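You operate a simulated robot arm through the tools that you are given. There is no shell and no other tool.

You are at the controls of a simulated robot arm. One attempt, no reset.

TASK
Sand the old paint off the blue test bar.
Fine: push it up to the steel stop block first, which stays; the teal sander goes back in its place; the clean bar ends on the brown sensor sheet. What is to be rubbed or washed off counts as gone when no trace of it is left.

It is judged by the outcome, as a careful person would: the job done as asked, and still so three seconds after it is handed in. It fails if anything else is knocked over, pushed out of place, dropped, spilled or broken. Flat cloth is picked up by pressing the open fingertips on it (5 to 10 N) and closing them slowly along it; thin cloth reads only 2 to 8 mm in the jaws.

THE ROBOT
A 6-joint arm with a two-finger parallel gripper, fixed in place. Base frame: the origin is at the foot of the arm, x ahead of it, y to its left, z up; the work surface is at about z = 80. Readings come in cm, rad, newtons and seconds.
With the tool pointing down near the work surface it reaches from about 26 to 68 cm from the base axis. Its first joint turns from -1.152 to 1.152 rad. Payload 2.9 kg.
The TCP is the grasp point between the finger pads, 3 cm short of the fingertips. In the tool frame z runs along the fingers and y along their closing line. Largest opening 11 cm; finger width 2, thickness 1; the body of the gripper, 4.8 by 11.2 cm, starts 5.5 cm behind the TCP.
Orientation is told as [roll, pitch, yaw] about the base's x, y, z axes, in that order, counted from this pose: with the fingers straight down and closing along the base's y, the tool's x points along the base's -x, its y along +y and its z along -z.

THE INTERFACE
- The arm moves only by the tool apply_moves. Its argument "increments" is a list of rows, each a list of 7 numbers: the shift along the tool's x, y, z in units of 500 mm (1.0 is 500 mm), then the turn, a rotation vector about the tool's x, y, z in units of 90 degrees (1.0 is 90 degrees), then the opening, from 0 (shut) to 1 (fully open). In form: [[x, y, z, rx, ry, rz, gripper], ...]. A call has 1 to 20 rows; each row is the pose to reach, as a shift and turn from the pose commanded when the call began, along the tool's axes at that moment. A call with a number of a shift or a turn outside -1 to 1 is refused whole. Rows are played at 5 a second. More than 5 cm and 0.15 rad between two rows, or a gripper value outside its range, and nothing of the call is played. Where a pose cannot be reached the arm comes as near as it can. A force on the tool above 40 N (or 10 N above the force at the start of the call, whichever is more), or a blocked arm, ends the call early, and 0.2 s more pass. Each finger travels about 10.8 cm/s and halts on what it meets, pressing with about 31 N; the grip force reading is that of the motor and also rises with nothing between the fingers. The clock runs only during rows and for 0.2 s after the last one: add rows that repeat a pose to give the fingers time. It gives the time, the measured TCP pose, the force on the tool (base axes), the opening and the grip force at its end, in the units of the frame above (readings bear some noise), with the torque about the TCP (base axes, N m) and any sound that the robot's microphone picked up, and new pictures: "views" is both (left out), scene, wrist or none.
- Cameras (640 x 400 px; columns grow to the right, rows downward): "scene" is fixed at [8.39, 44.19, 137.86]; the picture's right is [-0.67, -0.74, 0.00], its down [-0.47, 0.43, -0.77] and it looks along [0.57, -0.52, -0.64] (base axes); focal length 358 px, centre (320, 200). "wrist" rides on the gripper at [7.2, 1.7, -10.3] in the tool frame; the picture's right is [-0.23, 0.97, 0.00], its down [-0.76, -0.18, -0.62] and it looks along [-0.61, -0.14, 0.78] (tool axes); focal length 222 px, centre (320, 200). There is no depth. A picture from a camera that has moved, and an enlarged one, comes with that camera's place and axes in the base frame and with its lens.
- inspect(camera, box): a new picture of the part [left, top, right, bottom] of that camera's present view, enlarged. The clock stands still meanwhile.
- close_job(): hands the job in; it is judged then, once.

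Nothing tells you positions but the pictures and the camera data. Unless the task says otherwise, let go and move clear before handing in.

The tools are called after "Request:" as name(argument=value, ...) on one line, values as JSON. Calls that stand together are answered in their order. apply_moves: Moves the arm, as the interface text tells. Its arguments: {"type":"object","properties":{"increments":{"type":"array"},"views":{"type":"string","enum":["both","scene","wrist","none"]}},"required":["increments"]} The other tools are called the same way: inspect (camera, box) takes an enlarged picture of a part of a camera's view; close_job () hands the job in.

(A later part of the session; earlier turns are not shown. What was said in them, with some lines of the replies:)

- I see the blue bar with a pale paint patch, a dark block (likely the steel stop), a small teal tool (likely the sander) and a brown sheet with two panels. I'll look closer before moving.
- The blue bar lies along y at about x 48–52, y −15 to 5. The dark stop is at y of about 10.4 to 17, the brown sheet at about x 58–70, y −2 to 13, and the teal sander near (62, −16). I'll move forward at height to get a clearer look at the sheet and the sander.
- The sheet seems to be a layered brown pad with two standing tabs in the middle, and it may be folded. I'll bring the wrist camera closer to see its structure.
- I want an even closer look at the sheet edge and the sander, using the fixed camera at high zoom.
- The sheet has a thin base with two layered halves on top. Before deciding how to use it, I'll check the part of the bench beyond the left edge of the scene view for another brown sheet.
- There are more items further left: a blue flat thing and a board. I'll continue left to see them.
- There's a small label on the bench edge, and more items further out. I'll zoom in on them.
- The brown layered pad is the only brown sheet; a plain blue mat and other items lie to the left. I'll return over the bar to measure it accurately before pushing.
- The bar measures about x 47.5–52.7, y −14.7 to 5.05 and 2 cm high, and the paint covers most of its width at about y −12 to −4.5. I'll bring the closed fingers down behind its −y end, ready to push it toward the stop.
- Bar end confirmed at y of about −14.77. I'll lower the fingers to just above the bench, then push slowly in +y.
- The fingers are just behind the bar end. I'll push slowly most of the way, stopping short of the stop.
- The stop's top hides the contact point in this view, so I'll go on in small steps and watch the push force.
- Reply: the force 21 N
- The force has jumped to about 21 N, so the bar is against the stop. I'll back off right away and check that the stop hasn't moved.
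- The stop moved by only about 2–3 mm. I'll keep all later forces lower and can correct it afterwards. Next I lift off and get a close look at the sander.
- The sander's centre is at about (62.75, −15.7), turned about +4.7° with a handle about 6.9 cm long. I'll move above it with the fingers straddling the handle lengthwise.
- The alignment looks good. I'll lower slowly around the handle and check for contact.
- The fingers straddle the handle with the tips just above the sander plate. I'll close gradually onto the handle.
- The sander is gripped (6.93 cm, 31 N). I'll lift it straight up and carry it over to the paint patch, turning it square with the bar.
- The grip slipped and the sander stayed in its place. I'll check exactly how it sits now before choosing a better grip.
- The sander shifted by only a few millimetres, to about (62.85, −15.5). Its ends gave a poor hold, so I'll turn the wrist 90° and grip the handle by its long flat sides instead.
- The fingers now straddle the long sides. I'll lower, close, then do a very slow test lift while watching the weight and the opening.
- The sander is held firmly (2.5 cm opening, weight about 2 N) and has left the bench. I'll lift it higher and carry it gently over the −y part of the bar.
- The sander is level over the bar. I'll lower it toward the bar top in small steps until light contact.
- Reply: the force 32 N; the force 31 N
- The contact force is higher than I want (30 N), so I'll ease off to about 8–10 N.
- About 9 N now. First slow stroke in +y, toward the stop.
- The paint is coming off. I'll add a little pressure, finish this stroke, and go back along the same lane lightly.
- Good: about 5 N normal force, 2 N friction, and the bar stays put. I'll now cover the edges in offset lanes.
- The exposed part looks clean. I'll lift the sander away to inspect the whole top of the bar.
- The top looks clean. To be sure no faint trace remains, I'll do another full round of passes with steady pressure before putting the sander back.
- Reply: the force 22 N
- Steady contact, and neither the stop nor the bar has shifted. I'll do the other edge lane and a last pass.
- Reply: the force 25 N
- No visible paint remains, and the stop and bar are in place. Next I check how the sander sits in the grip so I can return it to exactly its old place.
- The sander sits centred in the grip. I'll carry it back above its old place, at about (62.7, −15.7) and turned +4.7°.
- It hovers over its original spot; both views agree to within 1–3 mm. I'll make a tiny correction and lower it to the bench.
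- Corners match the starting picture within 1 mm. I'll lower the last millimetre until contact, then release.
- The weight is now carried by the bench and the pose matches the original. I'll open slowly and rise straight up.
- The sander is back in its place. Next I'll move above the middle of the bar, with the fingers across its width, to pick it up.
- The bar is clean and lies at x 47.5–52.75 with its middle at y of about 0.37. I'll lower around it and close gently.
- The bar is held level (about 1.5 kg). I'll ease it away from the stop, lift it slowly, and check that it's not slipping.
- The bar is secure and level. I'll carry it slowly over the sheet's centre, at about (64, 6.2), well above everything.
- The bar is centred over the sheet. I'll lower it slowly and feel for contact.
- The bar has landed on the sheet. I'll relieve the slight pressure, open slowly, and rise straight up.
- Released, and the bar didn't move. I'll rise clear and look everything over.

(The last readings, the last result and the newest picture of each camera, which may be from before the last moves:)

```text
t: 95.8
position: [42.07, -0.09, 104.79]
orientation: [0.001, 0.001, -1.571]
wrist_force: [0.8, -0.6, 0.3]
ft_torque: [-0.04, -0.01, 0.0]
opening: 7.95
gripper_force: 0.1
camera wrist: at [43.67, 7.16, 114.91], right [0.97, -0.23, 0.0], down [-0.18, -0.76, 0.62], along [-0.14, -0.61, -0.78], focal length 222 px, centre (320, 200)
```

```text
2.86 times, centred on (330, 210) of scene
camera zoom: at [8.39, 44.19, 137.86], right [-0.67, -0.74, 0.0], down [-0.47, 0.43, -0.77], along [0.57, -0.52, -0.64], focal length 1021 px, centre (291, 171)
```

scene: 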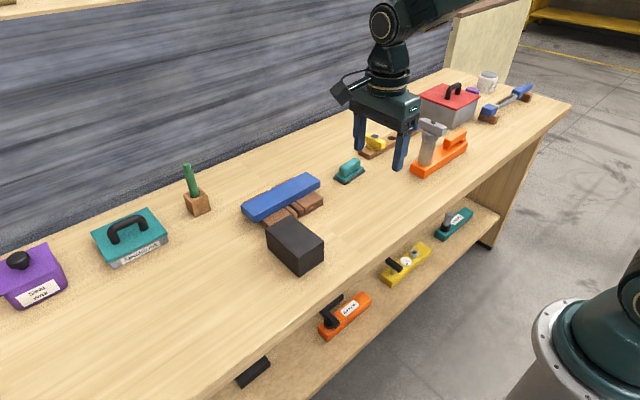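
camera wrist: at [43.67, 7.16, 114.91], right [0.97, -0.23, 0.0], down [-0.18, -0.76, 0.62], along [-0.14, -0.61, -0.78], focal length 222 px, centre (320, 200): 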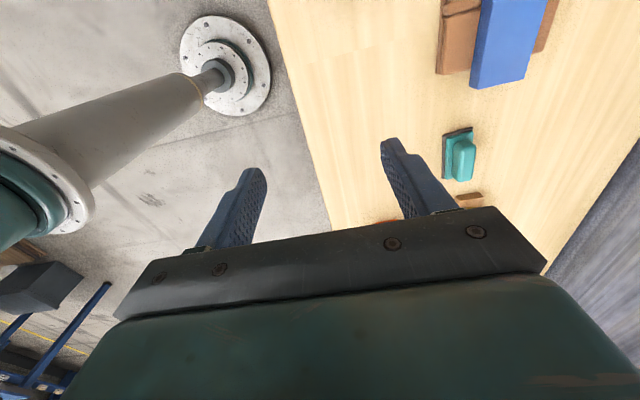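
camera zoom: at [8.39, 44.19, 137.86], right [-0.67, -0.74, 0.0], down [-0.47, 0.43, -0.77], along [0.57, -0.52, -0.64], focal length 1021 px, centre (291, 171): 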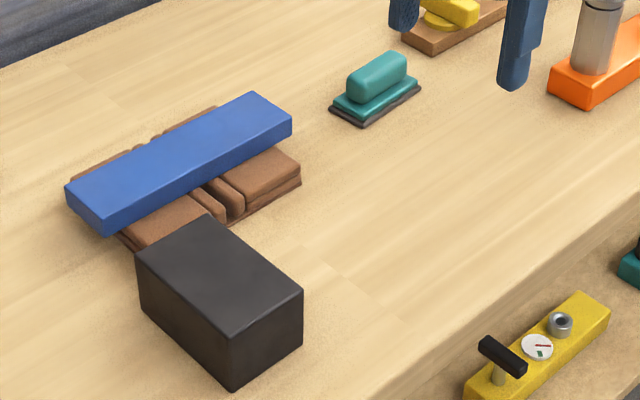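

The bar rests level on the sheet, the sander is in place, and nothing else has changed. The stop was nudged about 2–3 mm in +y by the push, so I'll ease it back carefully. First I move to its +y side with closed fingers.

Request:
apply_moves(increments=[[0.06, 0.02, 0, 0, 0, 0, 0.4], [0.13, 0.05, 0, 0, 0, 0, 0.2], [0.2, 0.08, 0, 0, 0, 0, 0], [0.27, 0.11, 0, 0, 0, 0, 0], [0.34, 0.14, 0, 0, 0, 0, 0], [0.41, 0.162, 0, 0, 0, 0, 0], [0.446, 0.162, 0.05, 0, 0, 0, 0], [0.446, 0.162, 0.12, 0, 0, 0, 0], [0.446, 0.162, 0.19, 0, 0, 0, 0], [0.446, 0.162, 0.26, 0, 0, 0, 0], [0.446, 0.162, 0.26, 0, 0, 0, 0]], views="both")

Request:
inspect(camera="wrist", box=[200, 0, 480, 230])

Request:
inspect(camera="scene", box=[230, 140, 430, 280])

```text
t: 98.2
position: [50.2, 22.08, 91.71]
orientation: [0.0, 0.001, -1.57]
wrist_force: [0.4, 0.2, 1.1]
ft_torque: [0.02, -0.02, 0.03]
opening: 0.01
gripper_force: 30.8
camera wrist: at [51.94, 29.46, 101.84], right [0.97, -0.23, 0.0], down [-0.18, -0.76, 0.62], along [-0.14, -0.61, -0.78], focal length 222 px, centre (320, 200)
```

scene: 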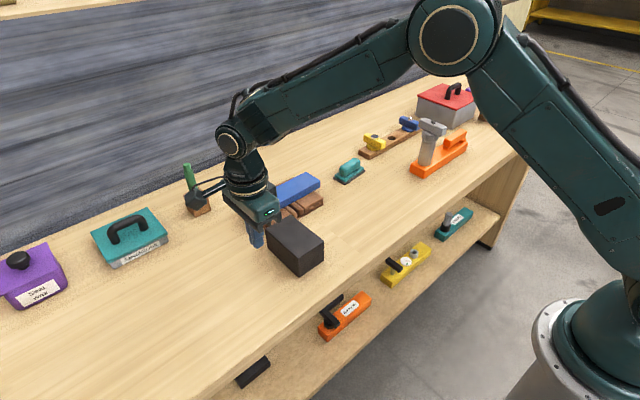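
wrist: 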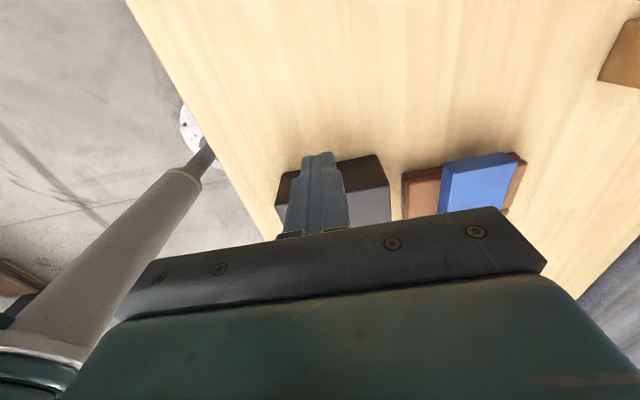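

```text
1.74 times, centred on (340, 115) of wrist
camera zoom: at [51.94, 29.46, 101.84], right [0.97, -0.23, 0.0], down [-0.18, -0.76, 0.62], along [-0.14, -0.61, -0.78], focal length 386 px, centre (285, 348)
```

zoom: 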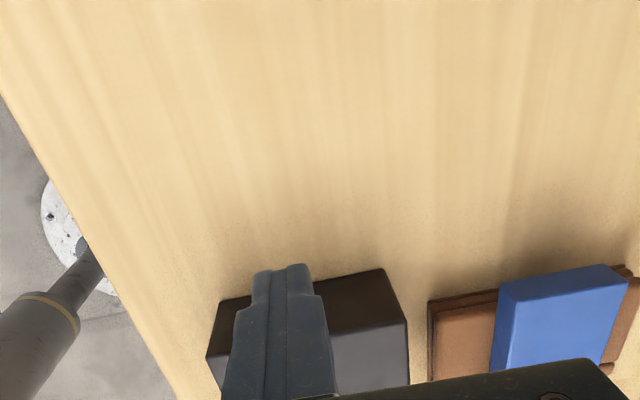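

```text
2.86 times, centred on (330, 210) of scene
camera zoom: at [8.39, 44.19, 137.86], right [-0.67, -0.74, 0.0], down [-0.47, 0.43, -0.77], along [0.57, -0.52, -0.64], focal length 1021 px, centre (291, 171)
```

zoom: 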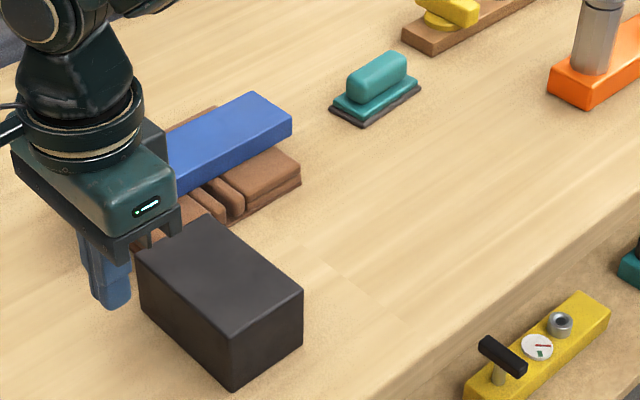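

Request:
inspect(camera="scene", box=[290, 210, 350, 250])

Request:
apply_moves(increments=[[0, 0, 0.05, 0, 0, 0, 0], [0, 0, 0.1, 0, 0, 0, 0], [0, 0, 0.14, 0, 0, 0, 0], [0, 0, 0.156, 0, 0, 0, 0], [-0.02, 0, 0.156, 0, 0, 0, 0], [-0.045, 0, 0.156, 0, 0, 0, 0], [-0.06, 0, 0.156, 0, 0, 0, 0], [-0.066, 0, 0.156, 0, 0, 0, 0]], views="scene")

Request:
inspect(camera="scene", box=[230, 170, 350, 280])

```text
10.00 times, centred on (320, 230) of scene
camera zoom: at [8.39, 44.19, 137.86], right [-0.67, -0.74, 0.0], down [-0.47, 0.43, -0.77], along [0.57, -0.52, -0.64], focal length 3575 px, centre (320, -100)
```

zoom: 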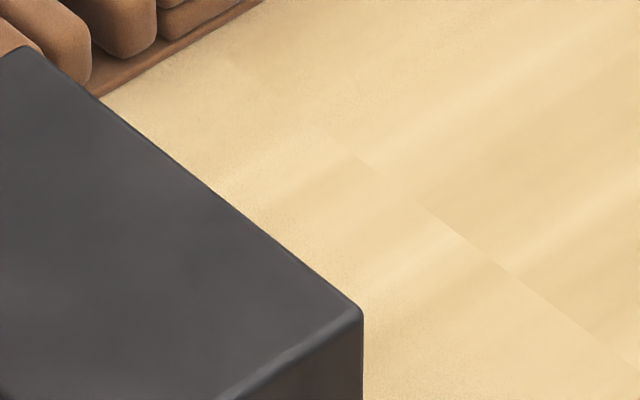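

```text
t: 100.0
position: [50.22, 18.82, 83.98]
orientation: [0.0, 0.0, -1.569]
wrist_force: [-0.4, 0.3, -0.1]
ft_torque: [-0.02, 0.01, 0.03]
opening: 0.0
gripper_force: 31.2
```

scene: 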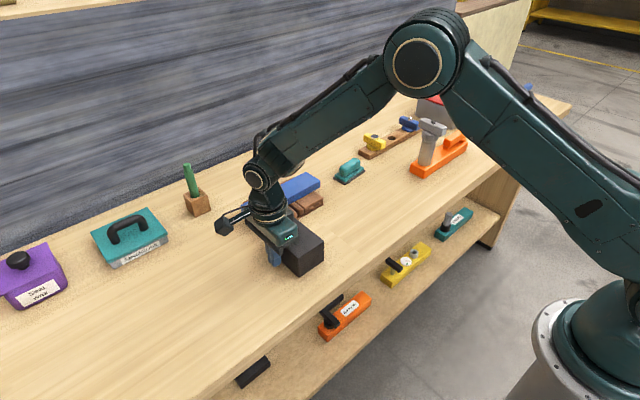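

```text
3.64 times, centred on (290, 225) of scene
camera zoom: at [8.39, 44.19, 137.86], right [-0.67, -0.74, 0.0], down [-0.47, 0.43, -0.77], along [0.57, -0.52, -0.64], focal length 1300 px, centre (429, 109)
```

zoom: 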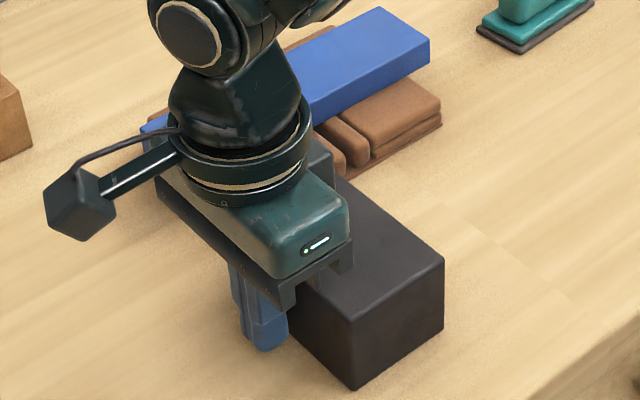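

Request:
apply_moves(increments=[[-0.004, 0, 0, 0, 0, 0, 0], [-0.008, 0, 0, 0, 0, 0, 0]], views="none")

Request:
apply_moves(increments=[[-0.002, 0, 0, 0, 0, 0, 0], [-0.004, 0, 0, 0, 0, 0, 0]], views="none")

```text
t: 100.6
position: [50.26, 18.17, 84.04]
orientation: [-0.001, -0.001, -1.571]
wrist_force: [-0.1, 0.0, -0.6]
ft_torque: [0.04, 0.0, 0.02]
opening: 0.0
gripper_force: 30.8
```

```text
t: 101.2
position: [50.16, 18.19, 84.09]
orientation: [0.001, 0.002, -1.569]
wrist_force: [2.2, 9.6, -2.9]
ft_torque: [-0.08, 0.02, 0.0]
opening: 0.0
gripper_force: 31.4
```

Contact with the stop (about 10 N). I'll go on in half-millimetre steps with picture checks.

Request:
apply_moves(increments=[[-0.001, 0, 0, 0, 0, 0, 0], [-0.002, 0, 0, 0, 0, 0, 0]], views="none")

Request:
inspect(camera="scene", box=[290, 210, 350, 250])

```text
t: 101.8
position: [50.21, 18.12, 84.04]
orientation: [0.0, -0.001, -1.568]
wrist_force: [-0.8, 11.9, 2.4]
ft_torque: [-0.15, 0.0, -0.03]
opening: 0.01
gripper_force: 30.7
```

```text
10.00 times, centred on (320, 230) of scene
camera zoom: at [8.39, 44.22, 137.85], right [-0.67, -0.74, 0.0], down [-0.47, 0.43, -0.77], along [0.57, -0.52, -0.64], focal length 3575 px, centre (320, -100)
```

zoom: 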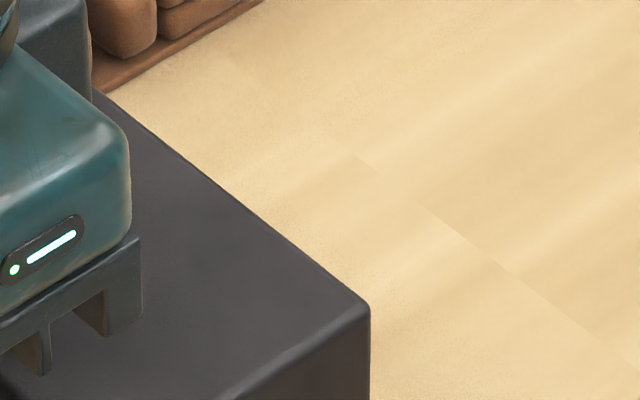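

The stop's corner is back at its original image position. I'll back off and rise.

Request:
apply_moves(increments=[[0.004, 0, 0, 0, 0, 0, 0], [0.02, 0, 0, 0, 0, 0, 0], [0.05, 0, 0, 0, 0, 0, 0], [0.07, 0, -0.05, 0, 0, 0, 0], [0.07, 0, -0.12, 0, 0, 0, 0], [0.07, 0, -0.2, 0, 0, 0, 0], [0.07, 0, -0.28, 0, 0, 0, 0], [0.07, 0, -0.36, 0, 0, 0, 0.2], [0.03, -0.04, -0.42, 0, 0, 0, 0.4], [-0.05, -0.08, -0.42, 0, 0, 0, 0.6], [-0.13, -0.12, -0.42, 0, 0, 0, 0.6], [-0.21, -0.16, -0.42, 0, 0, 0, 0.6], [-0.29, -0.18, -0.42, 0, 0, 0, 0.6], [-0.36, -0.18, -0.42, 0, 0, 0, 0.6], [-0.36, -0.18, -0.42, 0, 0, 0, 0.6]], views="both")

Request:
inspect(camera="scene", box=[230, 140, 430, 280])

Request:
inspect(camera="scene", box=[290, 210, 350, 250])

Request:
inspect(camera="scene", box=[230, 160, 340, 230])

```text
t: 105.0
position: [41.3, 0.2, 105.03]
orientation: [0.0, -0.001, -1.571]
wrist_force: [-0.5, -0.4, 0.2]
ft_torque: [0.01, 0.0, -0.02]
opening: 6.62
gripper_force: 0.0
camera wrist: at [42.87, 7.5, 115.19], right [0.97, -0.23, 0.0], down [-0.18, -0.76, 0.62], along [-0.14, -0.61, -0.78], focal length 222 px, centre (320, 200)
```

scene: 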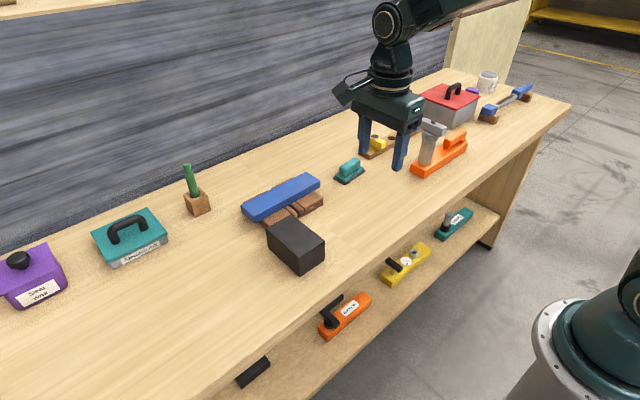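
wrist: 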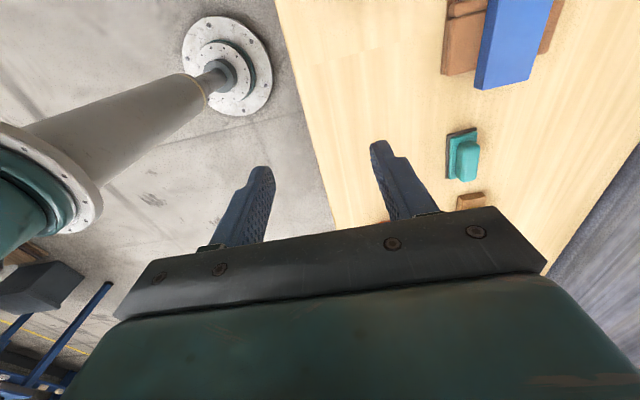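

```text
2.86 times, centred on (330, 210) of scene
camera zoom: at [8.39, 44.19, 137.86], right [-0.67, -0.74, 0.0], down [-0.47, 0.43, -0.77], along [0.57, -0.52, -0.64], focal length 1021 px, centre (291, 171)
```

zoom: 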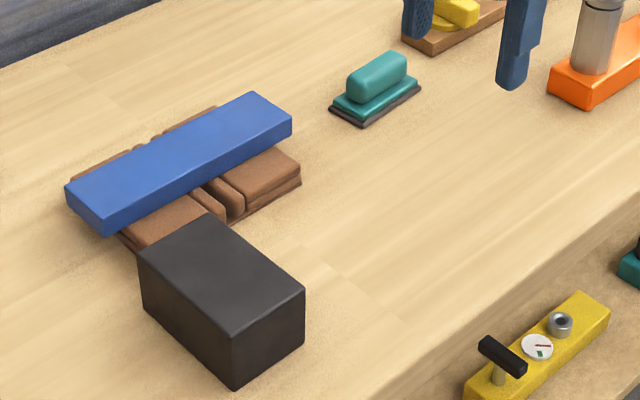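

```text
10.00 times, centred on (320, 230) of scene
camera zoom: at [8.39, 44.19, 137.86], right [-0.67, -0.74, 0.0], down [-0.47, 0.43, -0.77], along [0.57, -0.52, -0.64], focal length 3575 px, centre (320, -100)
```

zoom: 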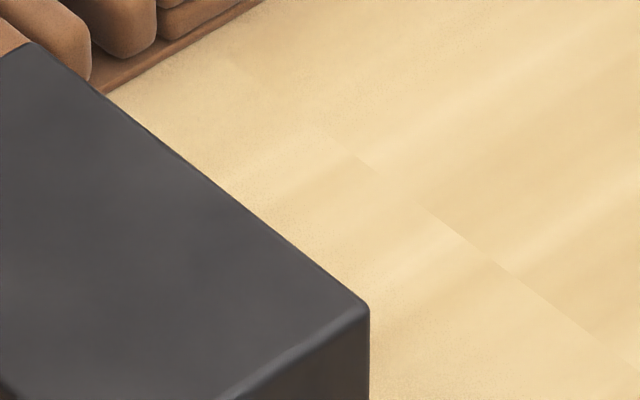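

```text
5.71 times, centred on (285, 195) of scene
camera zoom: at [8.39, 44.19, 137.86], right [-0.67, -0.74, 0.0], down [-0.47, 0.43, -0.77], along [0.57, -0.52, -0.64], focal length 2043 px, centre (520, 229)
```

zoom: 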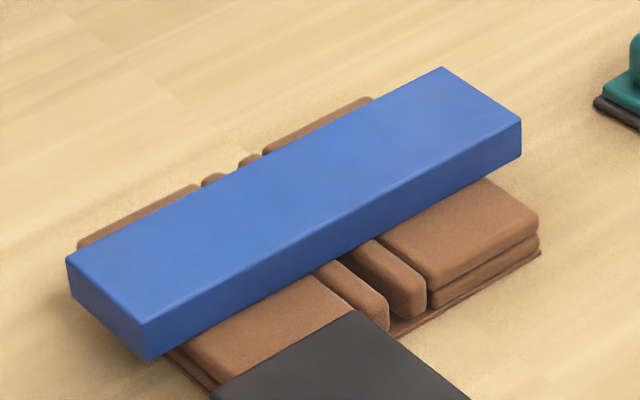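

The stop matches its original position exactly. I'll take a last close look at the bar's top for any paint trace.

Request:
inspect(camera="scene", box=[280, 168, 325, 200])

Request:
inspect(camera="scene", box=[240, 185, 290, 225])

Request:
inspect(camera="wrist", box=[420, 0, 600, 200])

```text
12.50 times, centred on (302, 184) of scene
camera zoom: at [8.39, 44.19, 137.86], right [-0.67, -0.74, 0.0], down [-0.47, 0.43, -0.77], along [0.57, -0.52, -0.64], focal length 4468 px, centre (539, 400)
```

zoom: 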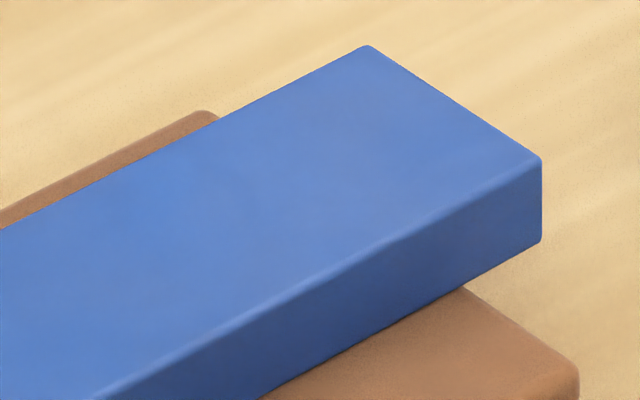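

```text
10.00 times, centred on (265, 205) of scene
camera zoom: at [8.39, 44.19, 137.86], right [-0.67, -0.74, 0.0], down [-0.47, 0.43, -0.77], along [0.57, -0.52, -0.64], focal length 3575 px, centre (870, 150)
```

zoom: 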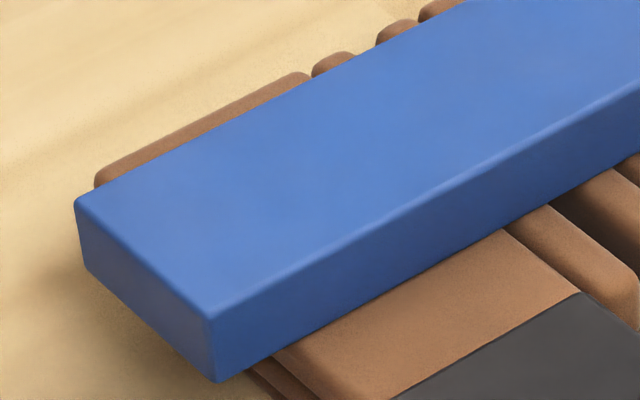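

```text
2.00 times, centred on (510, 100) of wrist
camera zoom: at [42.87, 7.5, 115.19], right [0.97, -0.23, 0.0], down [-0.18, -0.76, 0.62], along [-0.14, -0.61, -0.78], focal length 444 px, centre (-60, 400)
```

zoom: 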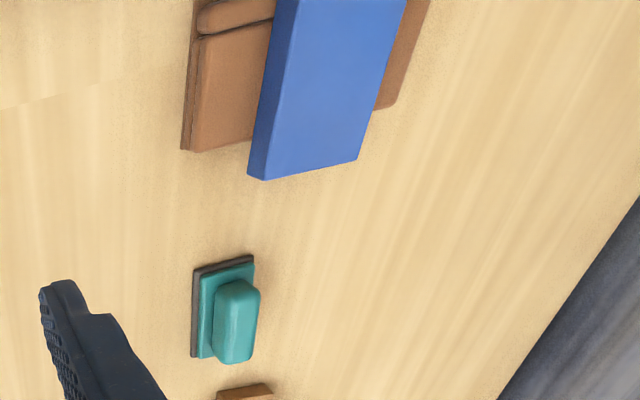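

The paint is gone from every view I have. The bar rests steadily on the brown sheet, the sander and stop are where they were at the start, and the arm is clear, so I'm handing in.

Request:
close_job()

```text
The job is handed in.
```

The old paint is sanded off the blue bar, and the clean bar now lies level on the brown sensor sheet. I handed the job in with the arm clear; no result has come back.

- **Stop block:** I pushed the bar up to the steel stop before sanding. The push moved the stop about 2–3 mm, so afterwards I pushed it back, and it now matches its starting position in the pictures.
- **Sanding:** I went over the whole paint patch twice, in overlapping lanes. No trace of paint shows in any close-up I took.
- **Sander:** My first grip slipped and nudged the sander a few millimetres. I gripped it by its sides instead and put it back within 1–2 mm of where it started.
- **Bar on the sheet:** The sheet is layered and looks folded. I placed the bar on top without trying to unfold it. The bar is longer than the sheet as it lies, so it sticks out about 2 cm at each end.

I saw nothing else on the bench moved or knocked over.
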